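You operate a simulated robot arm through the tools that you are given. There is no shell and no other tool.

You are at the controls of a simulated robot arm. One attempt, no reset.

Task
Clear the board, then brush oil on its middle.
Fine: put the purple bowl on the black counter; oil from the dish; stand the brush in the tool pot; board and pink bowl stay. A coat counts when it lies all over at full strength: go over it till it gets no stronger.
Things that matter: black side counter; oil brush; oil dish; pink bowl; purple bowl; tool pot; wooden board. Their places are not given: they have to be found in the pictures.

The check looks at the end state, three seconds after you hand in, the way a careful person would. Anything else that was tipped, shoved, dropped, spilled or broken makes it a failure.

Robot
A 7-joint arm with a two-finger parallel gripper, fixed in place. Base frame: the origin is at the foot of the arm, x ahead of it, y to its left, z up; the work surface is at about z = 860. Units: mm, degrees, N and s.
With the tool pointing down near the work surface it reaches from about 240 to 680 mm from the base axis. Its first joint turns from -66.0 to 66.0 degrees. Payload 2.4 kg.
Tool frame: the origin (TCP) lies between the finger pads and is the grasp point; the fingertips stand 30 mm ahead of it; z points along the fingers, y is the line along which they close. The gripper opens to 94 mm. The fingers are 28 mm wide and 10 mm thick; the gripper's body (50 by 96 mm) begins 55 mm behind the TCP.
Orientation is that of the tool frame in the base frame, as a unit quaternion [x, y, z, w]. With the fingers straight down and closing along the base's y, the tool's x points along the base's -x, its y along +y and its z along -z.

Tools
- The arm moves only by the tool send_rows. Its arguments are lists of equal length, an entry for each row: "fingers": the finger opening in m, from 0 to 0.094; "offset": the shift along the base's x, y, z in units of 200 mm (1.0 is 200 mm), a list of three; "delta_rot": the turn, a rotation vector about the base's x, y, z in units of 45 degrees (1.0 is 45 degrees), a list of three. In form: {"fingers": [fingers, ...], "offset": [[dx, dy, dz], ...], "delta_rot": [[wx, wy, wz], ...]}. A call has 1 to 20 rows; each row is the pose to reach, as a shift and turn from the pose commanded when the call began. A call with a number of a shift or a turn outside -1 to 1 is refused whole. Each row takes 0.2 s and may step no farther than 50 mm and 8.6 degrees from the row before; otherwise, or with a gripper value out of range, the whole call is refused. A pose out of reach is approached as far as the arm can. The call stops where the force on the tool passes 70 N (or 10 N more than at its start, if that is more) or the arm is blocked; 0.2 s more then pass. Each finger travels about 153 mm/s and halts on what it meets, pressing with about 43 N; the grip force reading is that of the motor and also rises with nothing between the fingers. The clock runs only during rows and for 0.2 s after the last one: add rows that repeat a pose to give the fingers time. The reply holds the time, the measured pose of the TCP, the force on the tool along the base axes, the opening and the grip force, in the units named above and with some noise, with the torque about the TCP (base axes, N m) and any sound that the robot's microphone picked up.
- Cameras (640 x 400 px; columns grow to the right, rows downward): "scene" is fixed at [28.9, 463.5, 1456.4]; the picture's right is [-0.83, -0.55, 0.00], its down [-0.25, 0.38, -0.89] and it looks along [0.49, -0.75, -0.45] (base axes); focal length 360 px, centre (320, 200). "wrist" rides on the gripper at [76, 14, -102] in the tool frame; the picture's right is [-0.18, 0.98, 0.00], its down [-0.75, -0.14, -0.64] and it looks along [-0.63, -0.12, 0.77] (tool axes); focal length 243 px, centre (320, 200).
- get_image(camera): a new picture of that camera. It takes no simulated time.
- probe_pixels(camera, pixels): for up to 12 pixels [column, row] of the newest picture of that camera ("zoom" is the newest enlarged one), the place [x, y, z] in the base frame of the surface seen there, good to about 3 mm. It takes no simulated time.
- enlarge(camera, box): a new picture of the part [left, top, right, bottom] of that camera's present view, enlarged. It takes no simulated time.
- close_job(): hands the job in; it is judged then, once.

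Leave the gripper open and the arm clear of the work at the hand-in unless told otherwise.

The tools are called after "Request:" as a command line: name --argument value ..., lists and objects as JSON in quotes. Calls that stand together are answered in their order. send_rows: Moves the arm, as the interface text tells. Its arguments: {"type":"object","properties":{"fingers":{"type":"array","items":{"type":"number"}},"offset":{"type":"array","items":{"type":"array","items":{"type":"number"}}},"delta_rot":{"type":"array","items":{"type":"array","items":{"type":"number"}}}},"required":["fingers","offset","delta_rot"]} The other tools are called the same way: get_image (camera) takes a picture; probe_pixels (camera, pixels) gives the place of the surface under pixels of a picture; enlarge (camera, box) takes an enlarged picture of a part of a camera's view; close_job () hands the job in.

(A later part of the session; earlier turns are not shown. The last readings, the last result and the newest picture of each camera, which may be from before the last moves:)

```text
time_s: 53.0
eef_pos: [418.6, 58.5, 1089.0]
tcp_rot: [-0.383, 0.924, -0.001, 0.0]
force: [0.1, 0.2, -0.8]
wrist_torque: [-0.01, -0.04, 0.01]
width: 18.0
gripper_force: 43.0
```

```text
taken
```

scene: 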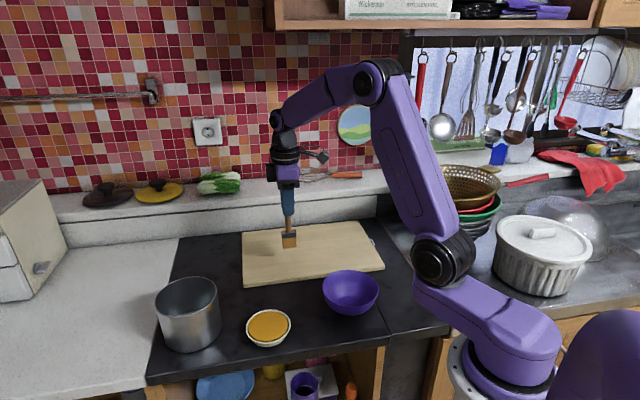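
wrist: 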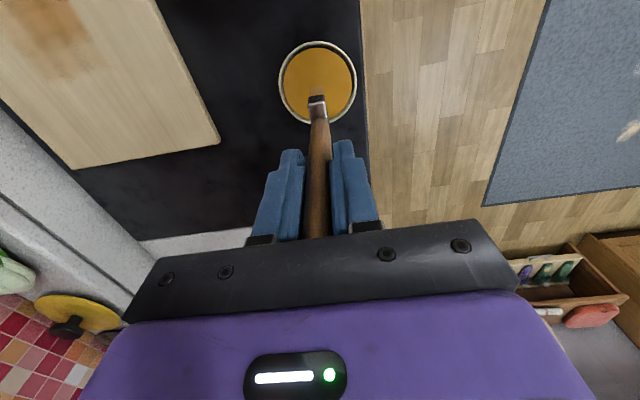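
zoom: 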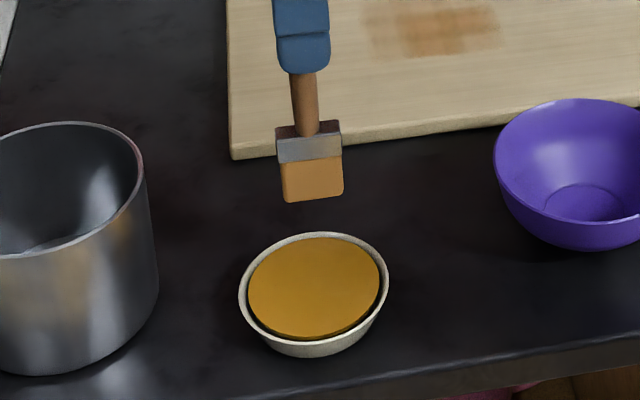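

The brush is loaded well. I'll carry it back to the waiting spot beside the board.

Request:
send_rows --fingers '[0, 0, 0, 0, 0, 0]' --offset '[[0.004, -0.14, 0], [0.008, -0.33, 0], [0.013, -0.53, 0], [0.018, -0.73, 0], [0.0235, -0.93, 0], [0.0235, -0.93, 0]]' --delta_rot '[[0, 0, 0], [0, 0, 0], [0, 0, 0], [0, 0, 0], [0, 0, 0], [0, 0, 0]]'

Request:
send_rows --fingers '[0, 0, 0, 0, 0, 0, 0, 0, 0, 0, 0, 0, 0, 0, 0, 0, 0, 0, 0, 0]' --offset '[[0.064, -0.179, -0.083], [0.128, -0.359, -0.167], [0.192, -0.538, -0.25], [0.192, -0.538, -0.36], [0.192, -0.538, -0.4], [0.2517, -0.5984, -0.4], [0.3114, -0.6588, -0.4], [0.3711, -0.7192, -0.4], [0.4308, -0.7796, -0.4], [0.4905, -0.84, -0.4], [0.608, -0.724, -0.4], [0.5483, -0.6636, -0.4], [0.4886, -0.6032, -0.4], [0.4289, -0.5428, -0.4], [0.3692, -0.4824, -0.4], [0.3095, -0.422, -0.4], [0.3095, -0.422, -0.3], [0.2, -0.28, -0.15], [0.1, -0.13, -0.05], [0, 0, 0]]' --delta_rot '[[0, 0, 0], [0, 0, 0], [0, 0, 0], [0, 0, 0], [0, 0, 0], [0, 0, 0], [0, 0, 0], [0, 0, 0], [0, 0, 0], [0, 0, 0], [0, 0, 0], [0, 0, 0], [0, 0, 0], [0, 0, 0], [0, 0, 0], [0, 0, 0], [0, 0, 0], [0, 0, 0], [0, 0, 0], [0, 0, 0]]'

Request:
get_image --camera "wrist"

Request:
enlarge --camera "scene" --box '[230, 200, 390, 300]'

Request:
enlarge --camera "wrist" --box '[130, 20, 290, 150]'

```text
time_s: 54.4
eef_pos: [423.7, -128.3, 1087.6]
tcp_rot: [-0.383, 0.924, 0.0, -0.001]
force: [-0.2, 0.4, 0.0]
wrist_torque: [0.01, 0.04, -0.02]
width: 17.7
gripper_force: 43.0
```

```text
time_s: 58.6
eef_pos: [423.8, -126.3, 1089.4]
tcp_rot: [-0.383, 0.924, 0.0, 0.0]
force: [0.0, 0.4, -0.5]
wrist_torque: [0.01, 0.01, -0.01]
width: 17.8
gripper_force: 43.0
```

```text
taken
```

wrist: 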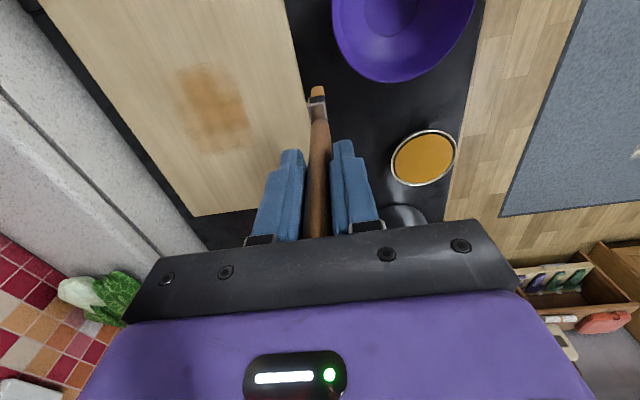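

```text
4.00 times, centred on (310, 250) of scene
```

zoom: 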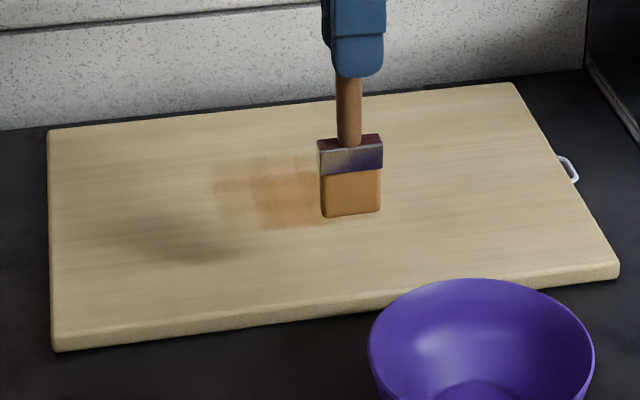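

```text
3.08 times, centred on (210, 85) of wrist
```

zoom: 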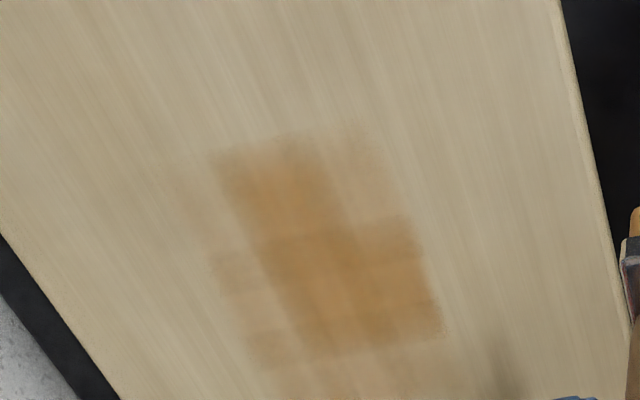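

The last lanes left no new oil and the bristles are still fully loaded, so the brush was just clear of the board. I'll lower onto the board at an inner spot in small steps to find contact again.

Request:
send_rows --fingers '[0, 0, 0, 0, 0, 0, 0, 0]' --offset '[[0.11, -0.14, -0.05], [0.22, -0.28, -0.12], [0.34, -0.42, -0.2], [0.45, -0.564, -0.25], [0.45, -0.564, -0.35], [0.45, -0.564, -0.4], [0.45, -0.564, -0.405], [0.45, -0.564, -0.405]]' --delta_rot '[[0, 0, 0], [0, 0, 0], [0, 0, 0], [0, 0, 0], [0, 0, 0], [0, 0, 0], [0, 0, 0], [0, 0, 0]]'

Request:
enlarge --camera "scene" --box '[275, 205, 345, 265]'

```text
time_s: 60.4
eef_pos: [515.4, -241.8, 1008.5]
tcp_rot: [-0.383, 0.924, 0.0, -0.001]
force: [-0.2, 0.3, -0.4]
wrist_torque: [-0.05, -0.01, -0.02]
width: 17.9
gripper_force: 43.6
```

```text
6.67 times, centred on (310, 235) of scene
```

zoom: 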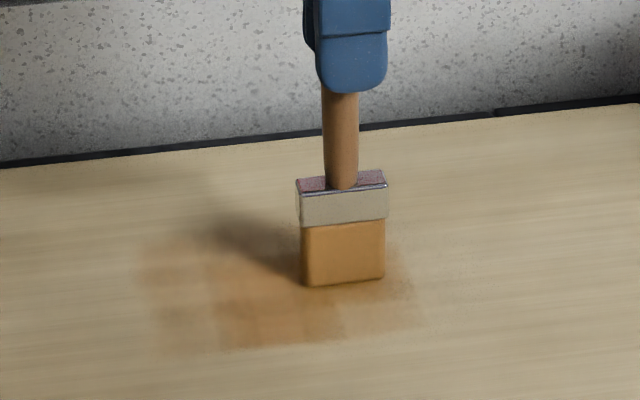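

No contact at 1008. One millimetre lower.

Request:
send_rows --fingers '[0, 0]' --offset '[[0, 0, -0.005], [0, 0, -0.005]]' --delta_rot '[[0, 0, 0], [0, 0, 0]]'

```text
time_s: 61.0
eef_pos: [514.3, -241.3, 1007.2]
tcp_rot: [-0.383, 0.924, -0.001, 0.001]
force: [-2.5, 1.3, 9.6]
wrist_torque: [0.3, 0.18, 0.05]
width: 17.9
gripper_force: 42.7
```

Contact again at 1007 with 10 N, a bit lower than before because the handle slid about 2 mm in the grip. From here I'll brush the −17 and −50 mm lanes back and forth, then lift.

Request:
send_rows --fingers '[0, 0, 0, 0, 0, 0, 0, 0, 0, 0, 0, 0, 0, 0, 0, 0, 0, 0]' --offset '[[-0.0703, 0.0711, 0], [-0.1406, 0.1422, 0], [-0.2579, 0.0262, 0], [-0.1876, -0.0449, 0], [-0.1173, -0.116, 0], [-0.047, -0.1871, 0], [0.0409, -0.276, 0], [0.1582, -0.16, 0], [0.0773, -0.0782, 0], [0, 0, 0], [-0.0703, 0.0711, 0], [-0.1406, 0.1422, 0], [-0.2579, 0.0262, 0], [-0.17, -0.0627, 0], [-0.0822, -0.1516, 0], [0.0057, -0.2404, 0], [0.0057, -0.2404, 0.15], [0.0057, -0.2404, 0.15]]' --delta_rot '[[0, 0, 0], [0, 0, 0], [0, 0, 0], [0, 0, 0], [0, 0, 0], [0, 0, 0], [0, 0, 0], [0, 0, 0], [0, 0, 0], [0, 0, 0], [0, 0, 0], [0, 0, 0], [0, 0, 0], [0, 0, 0], [0, 0, 0], [0, 0, 0], [0, 0, 0], [0, 0, 0]]'

Request:
enlarge --camera "scene" --box '[230, 190, 390, 300]'

Request:
get_image --camera "wrist"

```text
time_s: 64.8
eef_pos: [517.1, -287.7, 1037.6]
tcp_rot: [-0.383, 0.924, 0.0, 0.0]
force: [-0.1, -0.2, -1.4]
wrist_torque: [-0.02, -0.01, 0.02]
width: 17.7
gripper_force: 43.0
```

```text
3.64 times, centred on (310, 245) of scene
```

zoom: 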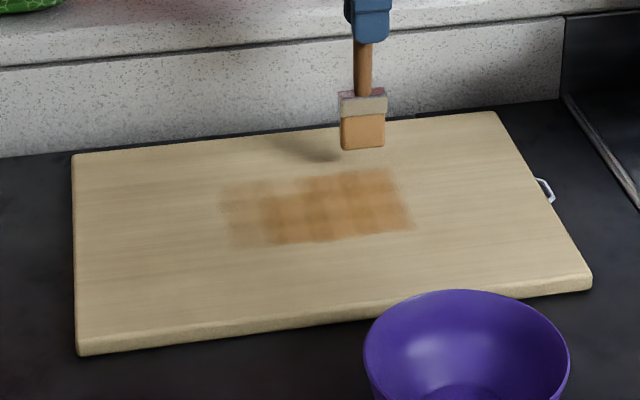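

```text
taken
```

wrist: 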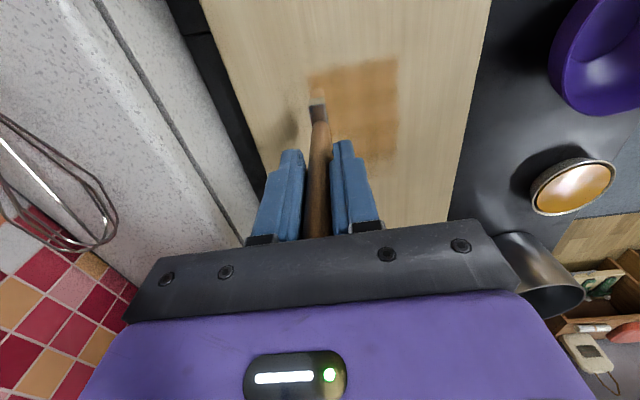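

The patch now has a crisp outline on its right and back sides even though I brushed past it, so the coat area seems bounded. I'll probe its edges.

Request:
enlarge --camera "scene" --box '[275, 225, 350, 265]'

Request:
probe_pixels --camera "wrist" --pixels '[[309, 76], [352, 67], [397, 60], [398, 105], [398, 150], [350, 162], [310, 90], [370, 165], [320, 100]]'

Request:
enlarge --camera "wrist" --box '[260, 30, 440, 180]'

```text
8.53 times, centred on (312, 245) of scene
```

zoom: 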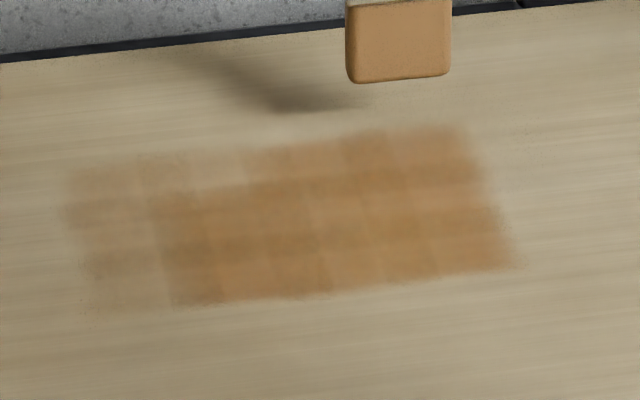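

```text
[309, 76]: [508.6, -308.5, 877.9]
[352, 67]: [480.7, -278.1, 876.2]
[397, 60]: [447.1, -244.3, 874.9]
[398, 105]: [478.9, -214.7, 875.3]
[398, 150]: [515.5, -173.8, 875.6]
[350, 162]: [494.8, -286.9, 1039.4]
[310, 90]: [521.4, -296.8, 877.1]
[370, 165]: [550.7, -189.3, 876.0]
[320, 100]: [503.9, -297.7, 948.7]
```

```text
2.67 times, centred on (350, 105) of wrist
```

zoom: 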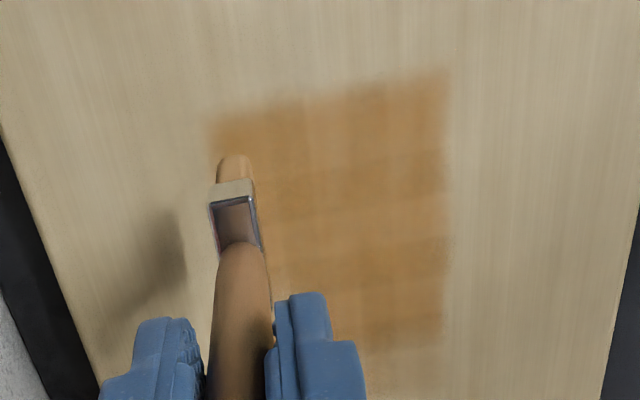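

The coat's edges match where the brush went, so I need to see if it continues farther out. I'll brush the +50 and +83 mm lanes over a longer length (−55 to +65 mm), then lift and look.

Request:
send_rows --fingers '[0, 0, 0, 0, 0, 0, 0, 0, 0, 0, 0, 0, 0, 0, 0, 0, 0, 0, 0]' --offset '[[0.013, 0.224, 0], [0.026, 0.448, 0], [0.0393, 0.672, 0], [0.0393, 0.672, -0.1], [0.0393, 0.672, -0.15], [0.1237, 0.5867, -0.15], [0.208, 0.5014, -0.15], [0.2924, 0.416, -0.15], [0.3767, 0.3307, -0.15], [0.4611, 0.2454, -0.15], [0.5432, 0.397, -0.15], [0.4659, 0.4752, -0.15], [0.3885, 0.5534, -0.15], [0.3112, 0.6316, -0.15], [0.2338, 0.7098, -0.15], [0.1565, 0.788, -0.15], [0.1565, 0.788, 0], [0.1, 0.9, 0.1], [0.1, 0.9, 0.1]]' --delta_rot '[[0, 0, 0], [0, 0, 0], [0, 0, 0], [0, 0, 0], [0, 0, 0], [0, 0, 0], [0, 0, 0], [0, 0, 0], [0, 0, 0], [0, 0, 0], [0, 0, 0], [0, 0, 0], [0, 0, 0], [0, 0, 0], [0, 0, 0], [0, 0, 0], [0, 0, 0], [0, 0, 0], [0, 0, 0]]'

Request:
enlarge --camera "scene" --box '[230, 190, 390, 300]'

Request:
get_image --camera "wrist"

```text
time_s: 68.8
eef_pos: [538.1, -107.7, 1055.0]
tcp_rot: [-0.383, 0.924, 0.001, 0.0]
force: [0.0, -0.3, 0.2]
wrist_torque: [0.0, 0.01, 0.03]
width: 17.8
gripper_force: 43.2
```

```text
3.64 times, centred on (310, 245) of scene
```

zoom: 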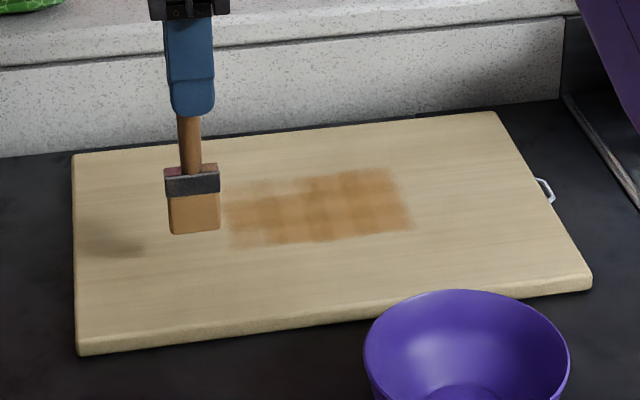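

```text
taken
```

wrist: 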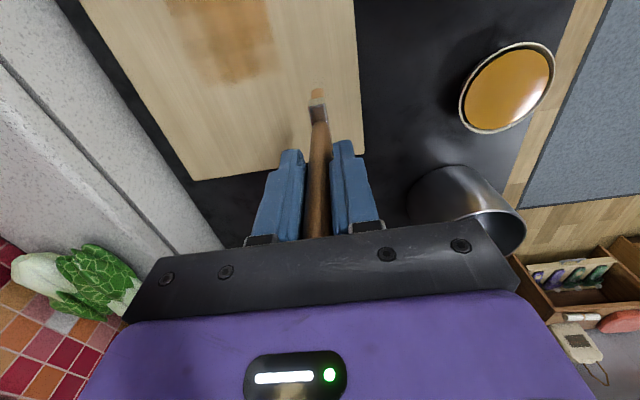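

The patch did not grow past its left end even though I brushed there, so the coat area is bounded (about 136 x 90 mm in the middle). I'll probe the corners of the patch in an enlarged view.

Request:
enlarge --camera "scene" --box '[280, 225, 350, 265]'

Request:
enlarge --camera "wrist" --box '[150, 0, 300, 100]'

Request:
probe_pixels --camera "zoom" --pixels '[[220, 300], [300, 325], [480, 270], [560, 250], [90, 60], [480, 50], [350, 330], [200, 260]]'

```text
9.14 times, centred on (315, 245) of scene
```

zoom: 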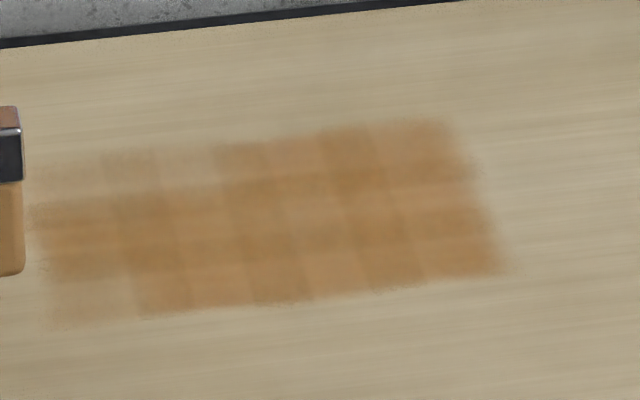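

```text
4.00 times, centred on (225, 50) of wrist
```

zoom: 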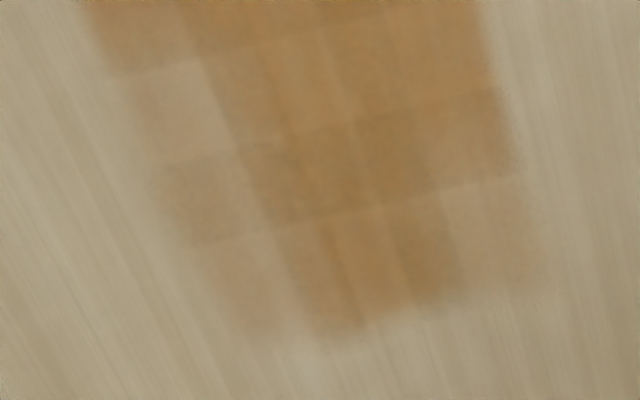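

```text
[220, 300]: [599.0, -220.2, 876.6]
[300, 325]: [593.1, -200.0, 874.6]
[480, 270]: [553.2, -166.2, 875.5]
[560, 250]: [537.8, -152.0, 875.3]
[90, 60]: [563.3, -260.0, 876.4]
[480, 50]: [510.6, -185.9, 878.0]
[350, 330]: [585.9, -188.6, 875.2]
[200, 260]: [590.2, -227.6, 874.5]
```

The coat area is about e1 ±68 by e2 ±45 mm around (528,-229); its back-left strip and front-left corner are still weak. I'll re-dip lightly and then go over everything again.

Request:
send_rows --fingers '[0, 0, 0, 0, 0, 0, 0, 0, 0, 0]' --offset '[[-0.1, 0.15, 0.08], [-0.216, 0.315, 0.16], [-0.335, 0.485, 0.16], [-0.455, 0.655, 0.16], [-0.55, 0.793, 0.16], [-0.579, 0.8345, 0.1], [-0.579, 0.8345, -0.06], [-0.579, 0.8345, -0.17], [-0.579, 0.8345, -0.218], [-0.579, 0.8345, -0.218]]' --delta_rot '[[0, 0, 0], [0, 0, 0], [0, 0, 0], [0, 0, 0], [0, 0, 0], [0, 0, 0], [0, 0, 0], [0, 0, 0], [0, 0, 0], [0, 0, 0]]'

Request:
enlarge --camera "scene" --box '[220, 220, 360, 360]'

```text
time_s: 71.0
eef_pos: [421.6, 58.3, 1014.5]
tcp_rot: [-0.382, 0.924, 0.0, 0.0]
force: [-0.7, 0.1, 6.2]
wrist_torque: [0.01, 0.16, 0.01]
width: 17.9
gripper_force: 43.1
```

```text
2.86 times, centred on (290, 290) of scene
```

zoom: 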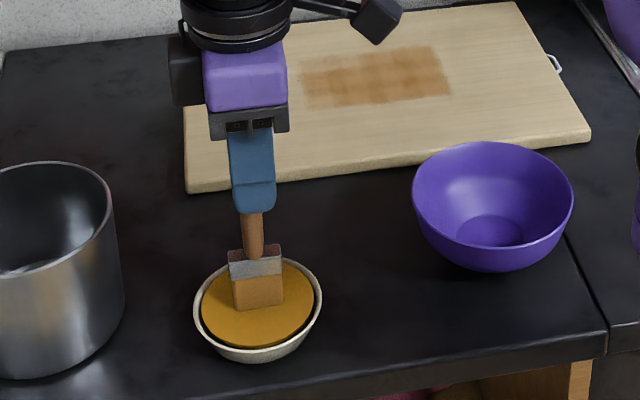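

Contact at 6 N. I'll hold briefly, lift, and carry the brush back to the waiting spot beside the board.

Request:
send_rows --fingers '[0, 0, 0, 0, 0, 0, 0, 0, 0, 0, 0]' --offset '[[0, 0, 0], [0, 0, 0], [0, 0, 0], [0, 0, 0.05], [0, 0, 0.2], [0, 0, 0.378], [0.004, -0.18, 0.378], [0.008, -0.37, 0.378], [0.013, -0.56, 0.378], [0.018, -0.75, 0.378], [0.0233, -0.93, 0.378]]' --delta_rot '[[0, 0, 0], [0, 0, 0], [0, 0, 0], [0, 0, 0], [0, 0, 0], [0, 0, 0], [0, 0, 0], [0, 0, 0], [0, 0, 0], [0, 0, 0], [0, 0, 0]]'

Request:
get_image --camera "wrist"

Request:
enlarge --camera "wrist" --box '[140, 30, 300, 160]'

Request:
probe_pixels --camera "zoom" --pixels '[[120, 105], [340, 90], [415, 280], [240, 330], [150, 190], [390, 190], [320, 310], [180, 260]]'

```text
time_s: 73.4
eef_pos: [423.8, -127.1, 1090.9]
tcp_rot: [-0.384, 0.923, 0.0, 0.0]
force: [-0.9, 0.6, 0.2]
wrist_torque: [-0.02, 0.04, 0.03]
width: 17.8
gripper_force: 43.0
```

```text
taken
```

wrist: 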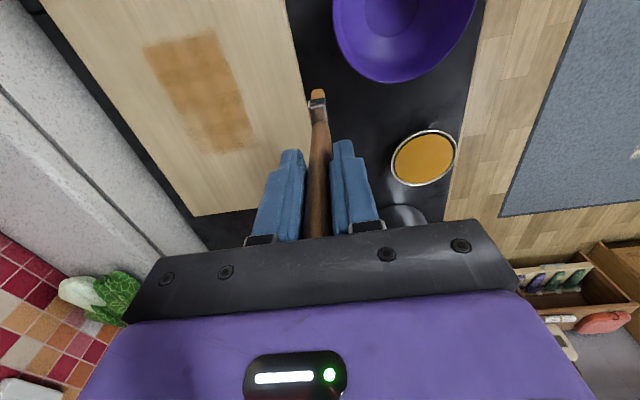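

```text
3.08 times, centred on (220, 95) of wrist
```

zoom: 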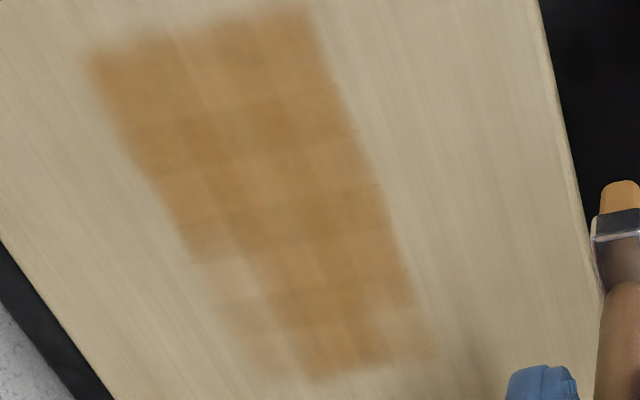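

```text
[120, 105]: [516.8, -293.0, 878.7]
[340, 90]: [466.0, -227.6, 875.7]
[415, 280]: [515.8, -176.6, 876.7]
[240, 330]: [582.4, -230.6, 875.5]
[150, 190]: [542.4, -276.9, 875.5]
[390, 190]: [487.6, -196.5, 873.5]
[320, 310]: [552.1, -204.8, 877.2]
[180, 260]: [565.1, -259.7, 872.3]
```

The coat area is clearly outlined now; the strip at zoom (230,310) and corner (410,335) are weak. I'll brush the +52 mm lane both ways and then along the +28 mm lane, ending in contact to read the force.

Request:
send_rows --fingers '[0, 0, 0, 0, 0, 0, 0, 0, 0, 0, 0, 0, 0, 0, 0, 0, 0, 0, 0, 0]' --offset '[[0.18, -0.054, -0.083], [0.36, -0.109, -0.167], [0.541, -0.1635, -0.25], [0.541, -0.1635, -0.37], [0.541, -0.1635, -0.411], [0.6057, -0.2289, -0.411], [0.6704, -0.2943, -0.411], [0.735, -0.3598, -0.411], [0.7997, -0.4252, -0.411], [0.8644, -0.4906, -0.411], [0.7997, -0.4252, -0.411], [0.735, -0.3598, -0.411], [0.6704, -0.2943, -0.411], [0.6057, -0.2289, -0.411], [0.541, -0.1635, -0.411], [0.4557, -0.2479, -0.411], [0.5204, -0.3133, -0.411], [0.585, -0.3788, -0.411], [0.6497, -0.4442, -0.411], [0.7144, -0.5096, -0.411]]' --delta_rot '[[0, 0, 0], [0, 0, 0], [0, 0, 0], [0, 0, 0], [0, 0, 0], [0, 0, 0], [0, 0, 0], [0, 0, 0], [0, 0, 0], [0, 0, 0], [0, 0, 0], [0, 0, 0], [0, 0, 0], [0, 0, 0], [0, 0, 0], [0, 0, 0], [0, 0, 0], [0, 0, 0], [0, 0, 0], [0, 0, 0]]'

Request:
enlarge --camera "scene" --box '[265, 205, 355, 265]'

```text
time_s: 77.6
eef_pos: [568.5, -229.0, 1006.7]
tcp_rot: [-0.383, 0.924, 0.001, 0.0]
force: [-2.7, 2.9, 10.1]
wrist_torque: [0.41, 0.24, 0.0]
width: 17.6
gripper_force: 43.0
```

```text
6.67 times, centred on (310, 235) of scene
```

zoom: 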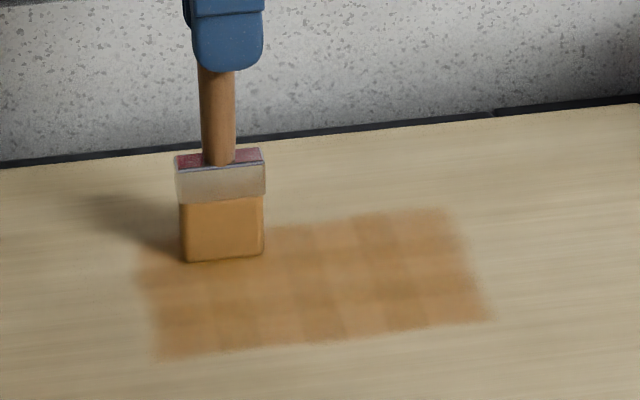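

Firm, even contact (10 N) and the left end is filling in. I'll continue with the +28, 0 and −26 mm lanes.

Request:
send_rows --fingers '[0, 0, 0, 0, 0, 0, 0, 0, 0, 0, 0, 0, 0, 0, 0, 0, 0, 0, 0, 0]' --offset '[[0.0647, -0.0654, 0], [0, 0, 0], [-0.0647, 0.0654, 0], [-0.1294, 0.1308, 0], [-0.194, 0.1962, 0], [-0.2587, 0.2616, 0], [-0.3582, 0.1632, 0], [-0.2823, 0.0865, 0], [-0.205, 0.0083, 0], [-0.1276, -0.07, 0], [-0.0503, -0.1482, 0], [-0.0348, -0.1638, 0], [-0.1136, -0.0842, 0], [-0.1909, -0.006, 0], [-0.2682, 0.0722, 0], [-0.3582, 0.1632, 0], [-0.4507, 0.0718, 0], [-0.3678, -0.012, 0], [-0.2869, -0.0938, 0], [-0.2061, -0.1756, 0]]' --delta_rot '[[0, 0, 0], [0, 0, 0], [0, 0, 0], [0, 0, 0], [0, 0, 0], [0, 0, 0], [0, 0, 0], [0, 0, 0], [0, 0, 0], [0, 0, 0], [0, 0, 0], [0, 0, 0], [0, 0, 0], [0, 0, 0], [0, 0, 0], [0, 0, 0], [0, 0, 0], [0, 0, 0], [0, 0, 0], [0, 0, 0]]'

Request:
enlarge --camera "scene" --box '[265, 205, 355, 265]'

```text
time_s: 81.8
eef_pos: [525.5, -265.2, 1006.3]
tcp_rot: [-0.383, 0.924, 0.001, 0.0]
force: [-4.7, 3.3, 12.4]
wrist_torque: [0.48, 0.49, 0.0]
width: 17.6
gripper_force: 42.9
```

```text
6.67 times, centred on (310, 235) of scene
```

zoom: 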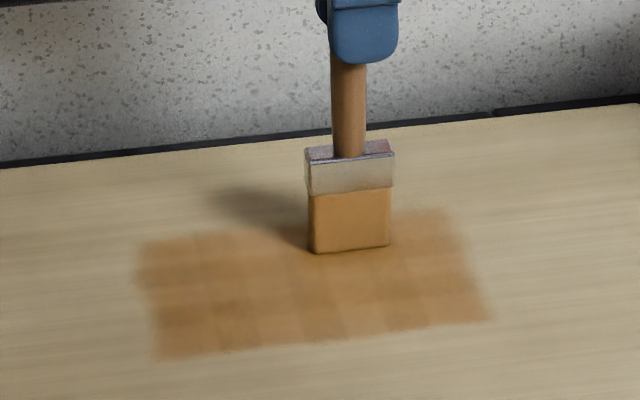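

The coat is getting even. I'll finish the −26 and −52 mm lanes both ways, then lift and return to the waiting spot to inspect.

Request:
send_rows --fingers '[0, 0, 0, 0, 0, 0, 0, 0, 0, 0, 0, 0, 0, 0, 0, 0, 0, 0, 0, 0]' --offset '[[0.0787, -0.0796, 0], [0, 0, 0], [-0.0808, 0.0818, 0], [-0.1617, 0.1635, 0], [-0.2446, 0.2474, 0], [-0.337, 0.156, 0], [-0.2541, 0.0721, 0], [-0.1732, -0.0096, 0], [-0.0924, -0.0914, 0], [-0.0137, -0.171, 0], [-0.0924, -0.0914, 0], [-0.1732, -0.0096, 0], [-0.2541, 0.0721, 0], [-0.337, 0.156, 0], [-0.337, 0.156, 0.15], [-0.38, 0.29, 0.25], [-0.42, 0.45, 0.35], [-0.47, 0.6, 0.411], [-0.5085, 0.685, 0.411], [-0.5085, 0.685, 0.411]]' --delta_rot '[[0, 0, 0], [0, 0, 0], [0, 0, 0], [0, 0, 0], [0, 0, 0], [0, 0, 0], [0, 0, 0], [0, 0, 0], [0, 0, 0], [0, 0, 0], [0, 0, 0], [0, 0, 0], [0, 0, 0], [0, 0, 0], [0, 0, 0], [0, 0, 0], [0, 0, 0], [0, 0, 0], [0, 0, 0], [0, 0, 0]]'

Request:
get_image --camera "wrist"

Request:
enlarge --camera "scene" --box '[265, 205, 355, 265]'

Request:
enlarge --camera "wrist" --box '[140, 30, 300, 160]'

```text
time_s: 86.0
eef_pos: [424.5, -127.9, 1089.4]
tcp_rot: [-0.383, 0.924, 0.0, 0.0]
force: [-0.2, -0.3, -0.6]
wrist_torque: [0.04, 0.04, 0.02]
width: 17.8
gripper_force: 42.3
```

```text
taken
```

wrist: 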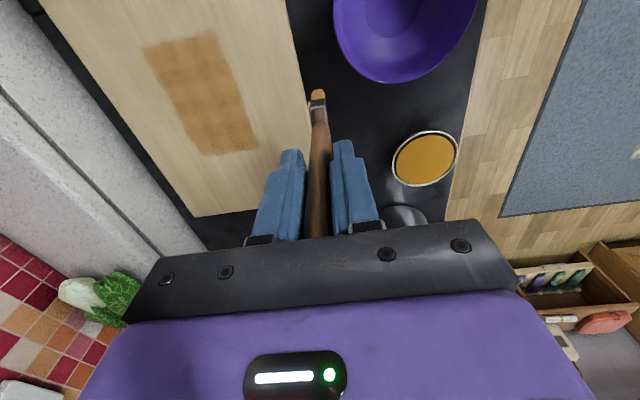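

```text
6.67 times, centred on (310, 235) of scene
```

zoom: 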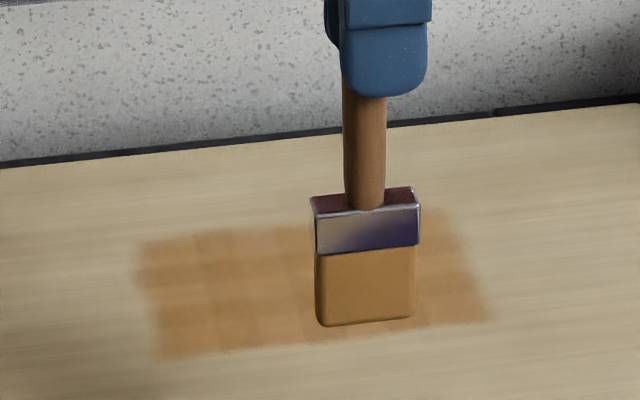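

```text
3.08 times, centred on (220, 95) of wrist
```

zoom: 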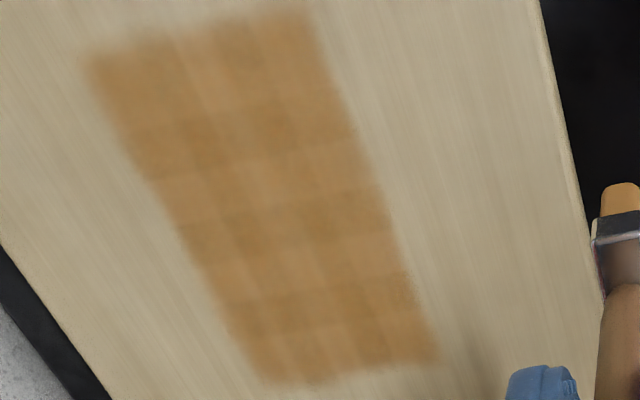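

The coat now looks even in all tiles. To be sure it's at full strength I'll load the brush again and do another complete round, then compare.

Request:
send_rows --fingers '[0, 0, 0, 0, 0, 0, 0, 0, 0, 0, 0, 0, 0]' --offset '[[-0.004, 0.14, 0], [-0.008, 0.33, 0], [-0.013, 0.52, 0], [-0.017, 0.71, 0], [-0.021, 0.87, 0], [-0.0235, 0.93, 0], [-0.0235, 0.93, -0.15], [-0.0235, 0.93, -0.29], [-0.0235, 0.93, -0.35], [-0.0235, 0.93, -0.379], [-0.0235, 0.93, -0.379], [-0.0235, 0.93, -0.379], [-0.0235, 0.93, -0.379]]' --delta_rot '[[0, 0, 0], [0, 0, 0], [0, 0, 0], [0, 0, 0], [0, 0, 0], [0, 0, 0], [0, 0, 0], [0, 0, 0], [0, 0, 0], [0, 0, 0], [0, 0, 0], [0, 0, 0], [0, 0, 0]]'

Request:
enlarge --camera "scene" --box '[220, 220, 360, 360]'

Request:
enlarge --camera "scene" --box '[280, 225, 350, 265]'

```text
time_s: 88.8
eef_pos: [421.5, 58.8, 1012.9]
tcp_rot: [-0.383, 0.924, 0.0, 0.0]
force: [0.9, 0.4, 0.6]
wrist_torque: [0.0, -0.06, 0.03]
width: 17.8
gripper_force: 43.0
```

```text
2.86 times, centred on (290, 290) of scene
```

zoom: 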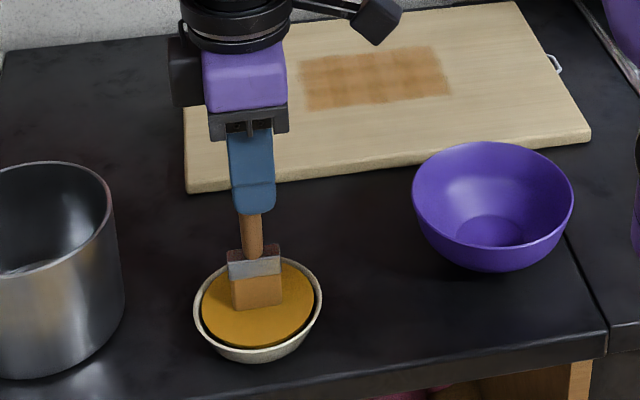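

```text
9.14 times, centred on (315, 245) of scene
```

zoom: 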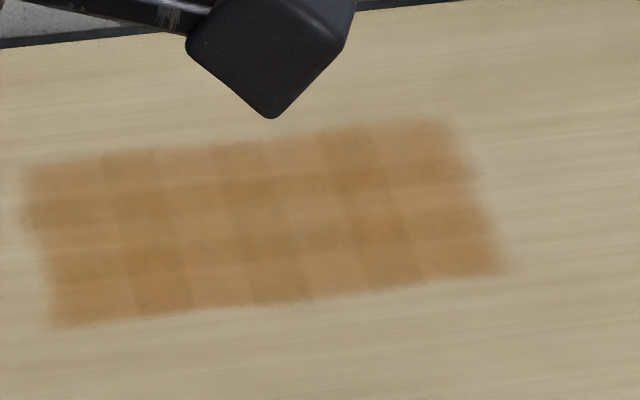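

The patch shows a regular 4 by 3 tile pattern with nearly even tone. The dip is barely touching (0.6 N), so I'll lower 1 mm more, hold, lift and return.

Request:
send_rows --fingers '[0, 0, 0, 0]' --offset '[[0, 0, -0.005], [0, 0, -0.005], [0, 0, -0.005], [0, 0, -0.005]]' --delta_rot '[[0, 0, 0], [0, 0, 0], [0, 0, 0], [0, 0, 0]]'

Request:
send_rows --fingers '[0, 0, 0, 0, 0, 0, 0, 0, 0]' --offset '[[0, 0, 0], [0, 0, 0.05], [0, 0, 0.2], [0, 0, 0.384], [0.004, -0.18, 0.384], [0.008, -0.37, 0.384], [0.013, -0.56, 0.384], [0.018, -0.75, 0.384], [0.0235, -0.93, 0.384]]' --delta_rot '[[0, 0, 0], [0, 0, 0], [0, 0, 0], [0, 0, 0], [0, 0, 0], [0, 0, 0], [0, 0, 0], [0, 0, 0], [0, 0, 0]]'

Request:
get_image --camera "scene"

```text
time_s: 89.8
eef_pos: [421.2, 57.5, 1012.5]
tcp_rot: [-0.382, 0.924, 0.0, 0.001]
force: [-1.4, -0.4, 23.1]
wrist_torque: [-0.04, 0.08, -0.03]
width: 17.7
gripper_force: 42.7
```

```text
time_s: 91.8
eef_pos: [425.9, -127.3, 1087.9]
tcp_rot: [-0.384, 0.923, 0.001, 0.0]
force: [0.0, 0.2, -0.3]
wrist_torque: [0.0, -0.03, 0.0]
width: 17.8
gripper_force: 42.8
```

```text
taken
```

scene: 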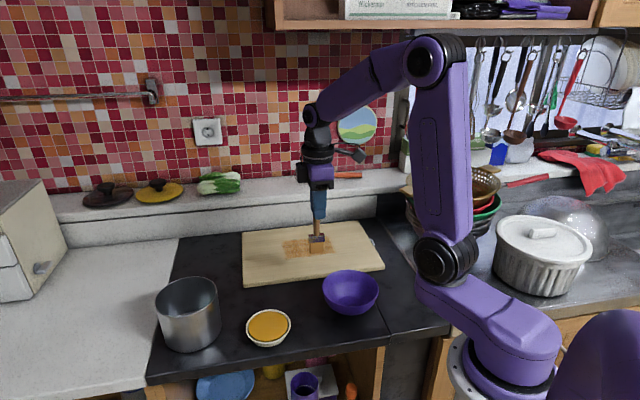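

The brush is freshly loaded. I'll lower onto the near corner of the coat area (+52,−45) and read the force before the next round.

Request:
send_rows --fingers '[0, 0, 0, 0, 0, 0]' --offset '[[0.18, -0.054, -0.083], [0.36, -0.109, -0.167], [0.541, -0.1635, -0.25], [0.541, -0.1635, -0.37], [0.541, -0.1635, -0.412], [0.541, -0.1635, -0.412]]' --delta_rot '[[0, 0, 0], [0, 0, 0], [0, 0, 0], [0, 0, 0], [0, 0, 0], [0, 0, 0]]'

```text
time_s: 93.2
eef_pos: [532.0, -159.3, 1005.4]
tcp_rot: [-0.382, 0.924, 0.0, 0.001]
force: [-1.6, 0.4, 11.7]
wrist_torque: [0.07, 0.22, 0.0]
width: 17.7
gripper_force: 43.1
```

Good contact, 12 N. Starting the next full round: +52, +26 and into the 0 mm lane.

Request:
send_rows --fingers '[0, 0, 0, 0, 0, 0, 0, 0, 0, 0, 0, 0, 0, 0, 0, 0, 0, 0, 0, 0]' --offset '[[0.0808, -0.0818, 0], [0.1617, -0.1635, 0], [0.2425, -0.2453, 0], [0.3234, -0.3271, 0], [0.2425, -0.2453, 0], [0.1617, -0.1635, 0], [0.0808, -0.0818, 0], [0, 0, 0], [-0.0924, -0.0914, 0], [-0.0116, -0.1732, 0], [0.0693, -0.2549, 0], [0.1501, -0.3367, 0], [0.231, -0.4185, 0], [0.1501, -0.3367, 0], [0.0693, -0.2549, 0], [-0.0116, -0.1732, 0], [-0.0924, -0.0914, 0], [-0.1849, -0.1828, 0], [-0.1041, -0.2646, 0], [-0.0232, -0.3463, 0]]' --delta_rot '[[0, 0, 0], [0, 0, 0], [0, 0, 0], [0, 0, 0], [0, 0, 0], [0, 0, 0], [0, 0, 0], [0, 0, 0], [0, 0, 0], [0, 0, 0], [0, 0, 0], [0, 0, 0], [0, 0, 0], [0, 0, 0], [0, 0, 0], [0, 0, 0], [0, 0, 0], [0, 0, 0], [0, 0, 0], [0, 0, 0]]'

```text
time_s: 97.4
eef_pos: [529.2, -228.9, 1005.0]
tcp_rot: [-0.383, 0.924, 0.001, 0.0]
force: [-2.4, 1.6, 5.5]
wrist_torque: [0.25, 0.21, 0.02]
width: 17.7
gripper_force: 43.1
```

Contact is 5.5 N and steady. I'll continue with the rest of the 0, −26 and −52 mm lanes, pressing 0.4 mm more.

Request:
send_rows --fingers '[0, 0, 0, 0, 0, 0, 0, 0, 0, 0, 0, 0, 0, 0, 0, 0, 0, 0, 0, 0]' --offset '[[0.0808, -0.0818, -0.002], [0.1617, -0.1635, -0.002], [0.0808, -0.0818, -0.002], [0, 0, -0.002], [-0.0808, 0.0818, -0.002], [-0.1617, 0.1635, -0.002], [-0.2541, 0.0721, -0.002], [-0.1732, -0.0096, -0.002], [-0.0924, -0.0914, -0.002], [-0.0116, -0.1732, -0.002], [0.0693, -0.2549, -0.002], [-0.0116, -0.1732, -0.002], [-0.0924, -0.0914, -0.002], [-0.1732, -0.0096, -0.002], [-0.2541, 0.0721, -0.002], [-0.3466, -0.0193, -0.002], [-0.2657, -0.101, -0.002], [-0.1849, -0.1828, -0.002], [-0.1041, -0.2646, -0.002], [-0.0232, -0.3463, -0.002]]' --delta_rot '[[0, 0, 0], [0, 0, 0], [0, 0, 0], [0, 0, 0], [0, 0, 0], [0, 0, 0], [0, 0, 0], [0, 0, 0], [0, 0, 0], [0, 0, 0], [0, 0, 0], [0, 0, 0], [0, 0, 0], [0, 0, 0], [0, 0, 0], [0, 0, 0], [0, 0, 0], [0, 0, 0], [0, 0, 0], [0, 0, 0]]'

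Request:
enlarge --camera "scene" --box '[280, 225, 350, 265]'

```text
time_s: 101.6
eef_pos: [523.8, -297.9, 1005.6]
tcp_rot: [-0.383, 0.924, 0.0, 0.0]
force: [-2.6, 2.8, 13.3]
wrist_torque: [0.53, 0.37, 0.04]
width: 17.9
gripper_force: 42.7
```

```text
9.14 times, centred on (315, 245) of scene
```

zoom: 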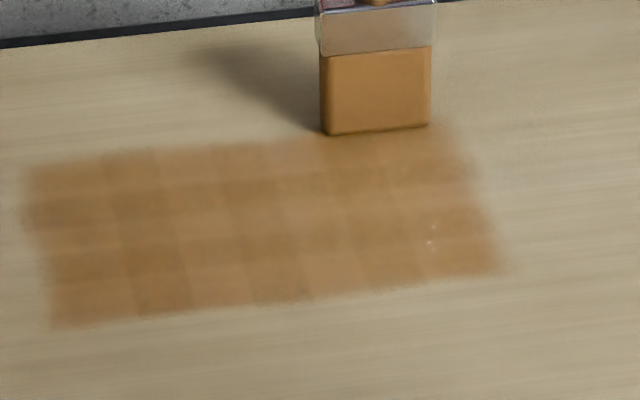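

The brush keeps its deep colour now and the tone hardly changes, a sign the coat is saturated. I'll finish the last lane, lift, and compare.

Request:
send_rows --fingers '[0, 0, 0, 0, 0, 0, 0, 0, 0, 0]' --offset '[[-0.0808, 0.0818, 0], [-0.1617, 0.1635, 0], [-0.2425, 0.2453, 0], [-0.3234, 0.3271, 0], [-0.3234, 0.3271, 0.15], [-0.36, 0.46, 0.25], [-0.41, 0.62, 0.35], [-0.45, 0.76, 0.414], [-0.495, 0.8565, 0.414], [-0.495, 0.8565, 0.414]]' --delta_rot '[[0, 0, 0], [0, 0, 0], [0, 0, 0], [0, 0, 0], [0, 0, 0], [0, 0, 0], [0, 0, 0], [0, 0, 0], [0, 0, 0], [0, 0, 0]]'

Request:
get_image --camera "wrist"

Request:
enlarge --camera "wrist" --box '[140, 30, 300, 160]'

Request:
enlarge --camera "scene" --box '[230, 190, 390, 300]'

```text
time_s: 103.8
eef_pos: [425.0, -128.3, 1089.2]
tcp_rot: [-0.383, 0.924, 0.0, 0.0]
force: [-0.4, -0.1, -1.0]
wrist_torque: [-0.01, -0.03, 0.02]
width: 17.9
gripper_force: 42.6
```

```text
taken
```

wrist: 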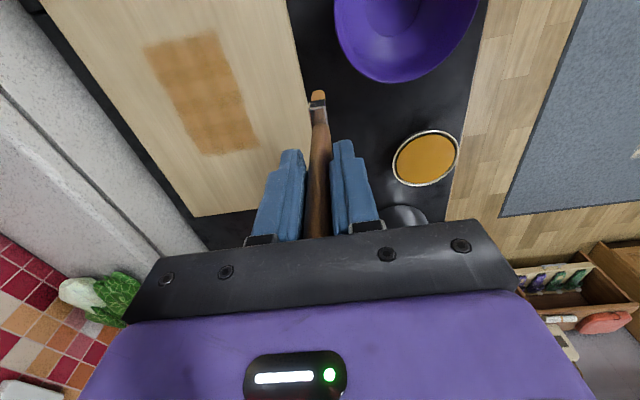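

```text
3.08 times, centred on (220, 95) of wrist
```

zoom: 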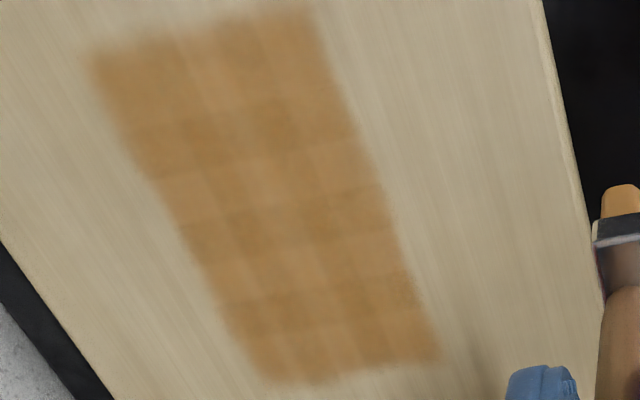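

```text
3.64 times, centred on (310, 245) of scene
```

zoom: 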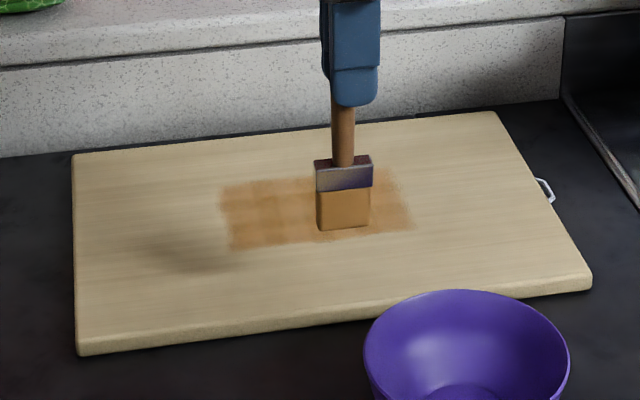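

Tone and pattern match the previous round and the brush kept its oil, so it seems saturated. For certainty I'll do one more round on shifted lanes (±58, ±36, ±12 mm).

Request:
send_rows --fingers '[0, 0, 0, 0, 0, 0, 0, 0, 0, 0, 0, 0, 0, 0, 0, 0, 0, 0, 0, 0]' --offset '[[0.187, -0.0475, -0.083], [0.375, -0.095, -0.167], [0.562, -0.1425, -0.25], [0.562, -0.1425, -0.37], [0.562, -0.1425, -0.414], [0.6428, -0.2243, -0.414], [0.7237, -0.306, -0.414], [0.8045, -0.3878, -0.414], [0.8854, -0.4696, -0.414], [0.8072, -0.5469, -0.414], [0.7263, -0.4651, -0.414], [0.6455, -0.3833, -0.414], [0.5646, -0.3016, -0.414], [0.4838, -0.2198, -0.414], [0.3985, -0.3042, -0.414], [0.4793, -0.386, -0.414], [0.5602, -0.4677, -0.414], [0.641, -0.5495, -0.414], [0.7219, -0.6313, -0.414], [0.6366, -0.7157, -0.414]]' --delta_rot '[[0, 0, 0], [0, 0, 0], [0, 0, 0], [0, 0, 0], [0, 0, 0], [0, 0, 0], [0, 0, 0], [0, 0, 0], [0, 0, 0], [0, 0, 0], [0, 0, 0], [0, 0, 0], [0, 0, 0], [0, 0, 0], [0, 0, 0], [0, 0, 0], [0, 0, 0], [0, 0, 0], [0, 0, 0], [0, 0, 0]]'

Request:
send_rows --fingers '[0, 0, 0, 0, 0, 0, 0, 0, 0, 0, 0, 0, 0, 0, 0, 0, 0, 0, 0]' --offset '[[-0.0808, 0.0818, 0], [-0.1617, 0.1635, 0], [-0.2425, 0.2453, 0], [-0.3234, 0.3271, 0], [-0.4087, 0.2427, 0], [-0.3279, 0.1609, 0], [-0.247, 0.0792, 0], [-0.1662, -0.0026, 0], [-0.0853, -0.0844, 0], [-0.1635, -0.1617, 0], [-0.2443, -0.0799, 0], [-0.3252, 0.0018, 0], [-0.406, 0.0836, 0], [-0.4869, 0.1654, 0], [-0.4869, 0.1654, 0.15], [-0.52, 0.3, 0.25], [-0.56, 0.45, 0.35], [-0.6, 0.6, 0.414], [-0.6366, 0.7157, 0.414]]' --delta_rot '[[0, 0, 0], [0, 0, 0], [0, 0, 0], [0, 0, 0], [0, 0, 0], [0, 0, 0], [0, 0, 0], [0, 0, 0], [0, 0, 0], [0, 0, 0], [0, 0, 0], [0, 0, 0], [0, 0, 0], [0, 0, 0], [0, 0, 0], [0, 0, 0], [0, 0, 0], [0, 0, 0], [0, 0, 0]]'

Request:
get_image --camera "wrist"

Request:
enlarge --camera "wrist" --box '[140, 30, 300, 160]'

Request:
enlarge --camera "scene" --box '[230, 190, 390, 300]'

```text
time_s: 108.0
eef_pos: [552.0, -271.3, 1006.0]
tcp_rot: [-0.383, 0.924, 0.0, 0.0]
force: [-0.3, 0.7, -1.1]
wrist_torque: [0.03, 0.0, -0.01]
width: 18.1
gripper_force: 43.1
```

```text
time_s: 112.0
eef_pos: [425.6, -127.8, 1088.3]
tcp_rot: [-0.383, 0.924, 0.0, 0.001]
force: [0.6, 1.3, -0.3]
wrist_torque: [0.01, -0.01, -0.03]
width: 17.7
gripper_force: 43.1
```

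```text
taken
```

wrist: 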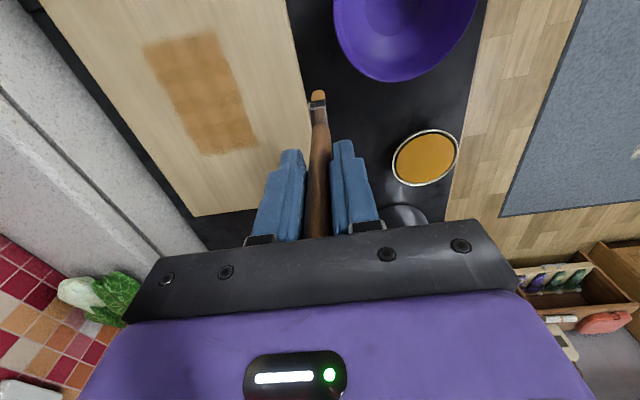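

```text
3.08 times, centred on (220, 95) of wrist
```

zoom: 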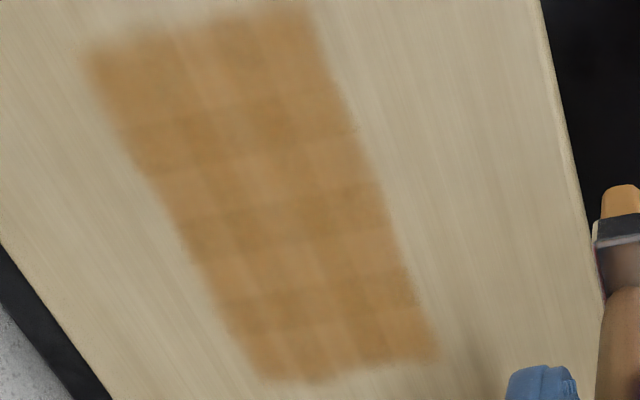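

```text
3.64 times, centred on (310, 245) of scene
```

zoom: 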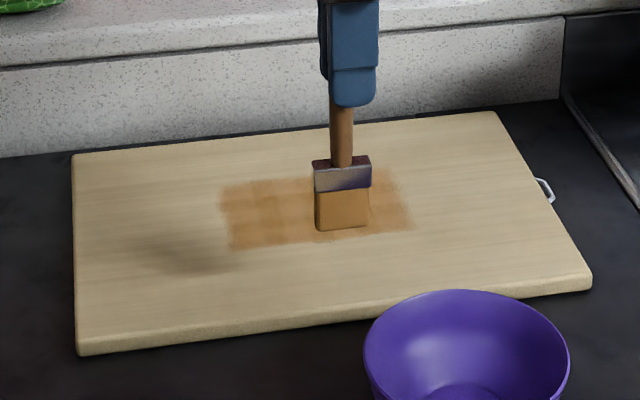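

The force at the end of the first half was zero, so that last round partly missed contact (the handle crept up in the grip). I'll find contact again at the (+52,−45) corner.

Request:
send_rows --fingers '[0, 0, 0, 0, 0, 0, 0]' --offset '[[0.18, -0.054, -0.083], [0.36, -0.109, -0.167], [0.541, -0.1635, -0.25], [0.541, -0.1635, -0.37], [0.541, -0.1635, -0.41], [0.541, -0.1635, -0.418], [0.541, -0.1635, -0.418]]' --delta_rot '[[0, 0, 0], [0, 0, 0], [0, 0, 0], [0, 0, 0], [0, 0, 0], [0, 0, 0], [0, 0, 0]]'

```text
time_s: 113.6
eef_pos: [534.7, -161.3, 1006.2]
tcp_rot: [-0.382, 0.924, 0.0, 0.0]
force: [-0.2, -1.0, -0.4]
wrist_torque: [-0.02, 0.03, 0.0]
width: 17.9
gripper_force: 43.3
```

No contact at 1005.4 yet; one millimetre lower.

Request:
send_rows --fingers '[0, 0]' --offset '[[0, 0, -0.005], [0, 0, -0.005]]' --delta_rot '[[0, 0, 0], [0, 0, 0]]'

```text
time_s: 114.2
eef_pos: [533.2, -161.0, 1006.5]
tcp_rot: [-0.383, 0.924, -0.001, 0.0]
force: [-1.8, -0.8, 10.3]
wrist_torque: [-0.06, 0.27, -0.03]
width: 17.6
gripper_force: 42.5
```

Contact at 10 N. I'll run the full round again from here, lowering very slightly along the way to keep contact.

Request:
send_rows --fingers '[0, 0, 0, 0, 0, 0, 0, 0, 0, 0, 0, 0, 0, 0, 0, 0, 0, 0, 0, 0]' --offset '[[0.0808, -0.0818, 0], [0.1617, -0.1635, 0], [0.2425, -0.2453, 0], [0.3234, -0.3271, 0], [0.2425, -0.2453, -0.0005], [0.1617, -0.1635, -0.0005], [0.0808, -0.0818, -0.0005], [0, 0, -0.0005], [-0.0924, -0.0914, -0.001], [-0.0116, -0.1732, -0.001], [0.0693, -0.2549, -0.001], [0.1501, -0.3367, -0.001], [0.231, -0.4185, -0.001], [0.1501, -0.3367, -0.0015], [0.0693, -0.2549, -0.0015], [-0.0116, -0.1732, -0.0015], [-0.0924, -0.0914, -0.002], [-0.1849, -0.1828, -0.002], [-0.1041, -0.2646, -0.002], [-0.0232, -0.3463, -0.002]]' --delta_rot '[[0, 0, 0], [0, 0, 0], [0, 0, 0], [0, 0, 0], [0, 0, 0], [0, 0, 0], [0, 0, 0], [0, 0, 0], [0, 0, 0], [0, 0, 0], [0, 0, 0], [0, 0, 0], [0, 0, 0], [0, 0, 0], [0, 0, 0], [0, 0, 0], [0, 0, 0], [0, 0, 0], [0, 0, 0], [0, 0, 0]]'

```text
time_s: 118.4
eef_pos: [527.9, -228.2, 1004.3]
tcp_rot: [-0.384, 0.923, 0.0, 0.0]
force: [-4.3, 4.8, 14.8]
wrist_torque: [0.58, 0.46, 0.03]
width: 18.0
gripper_force: 43.4
```

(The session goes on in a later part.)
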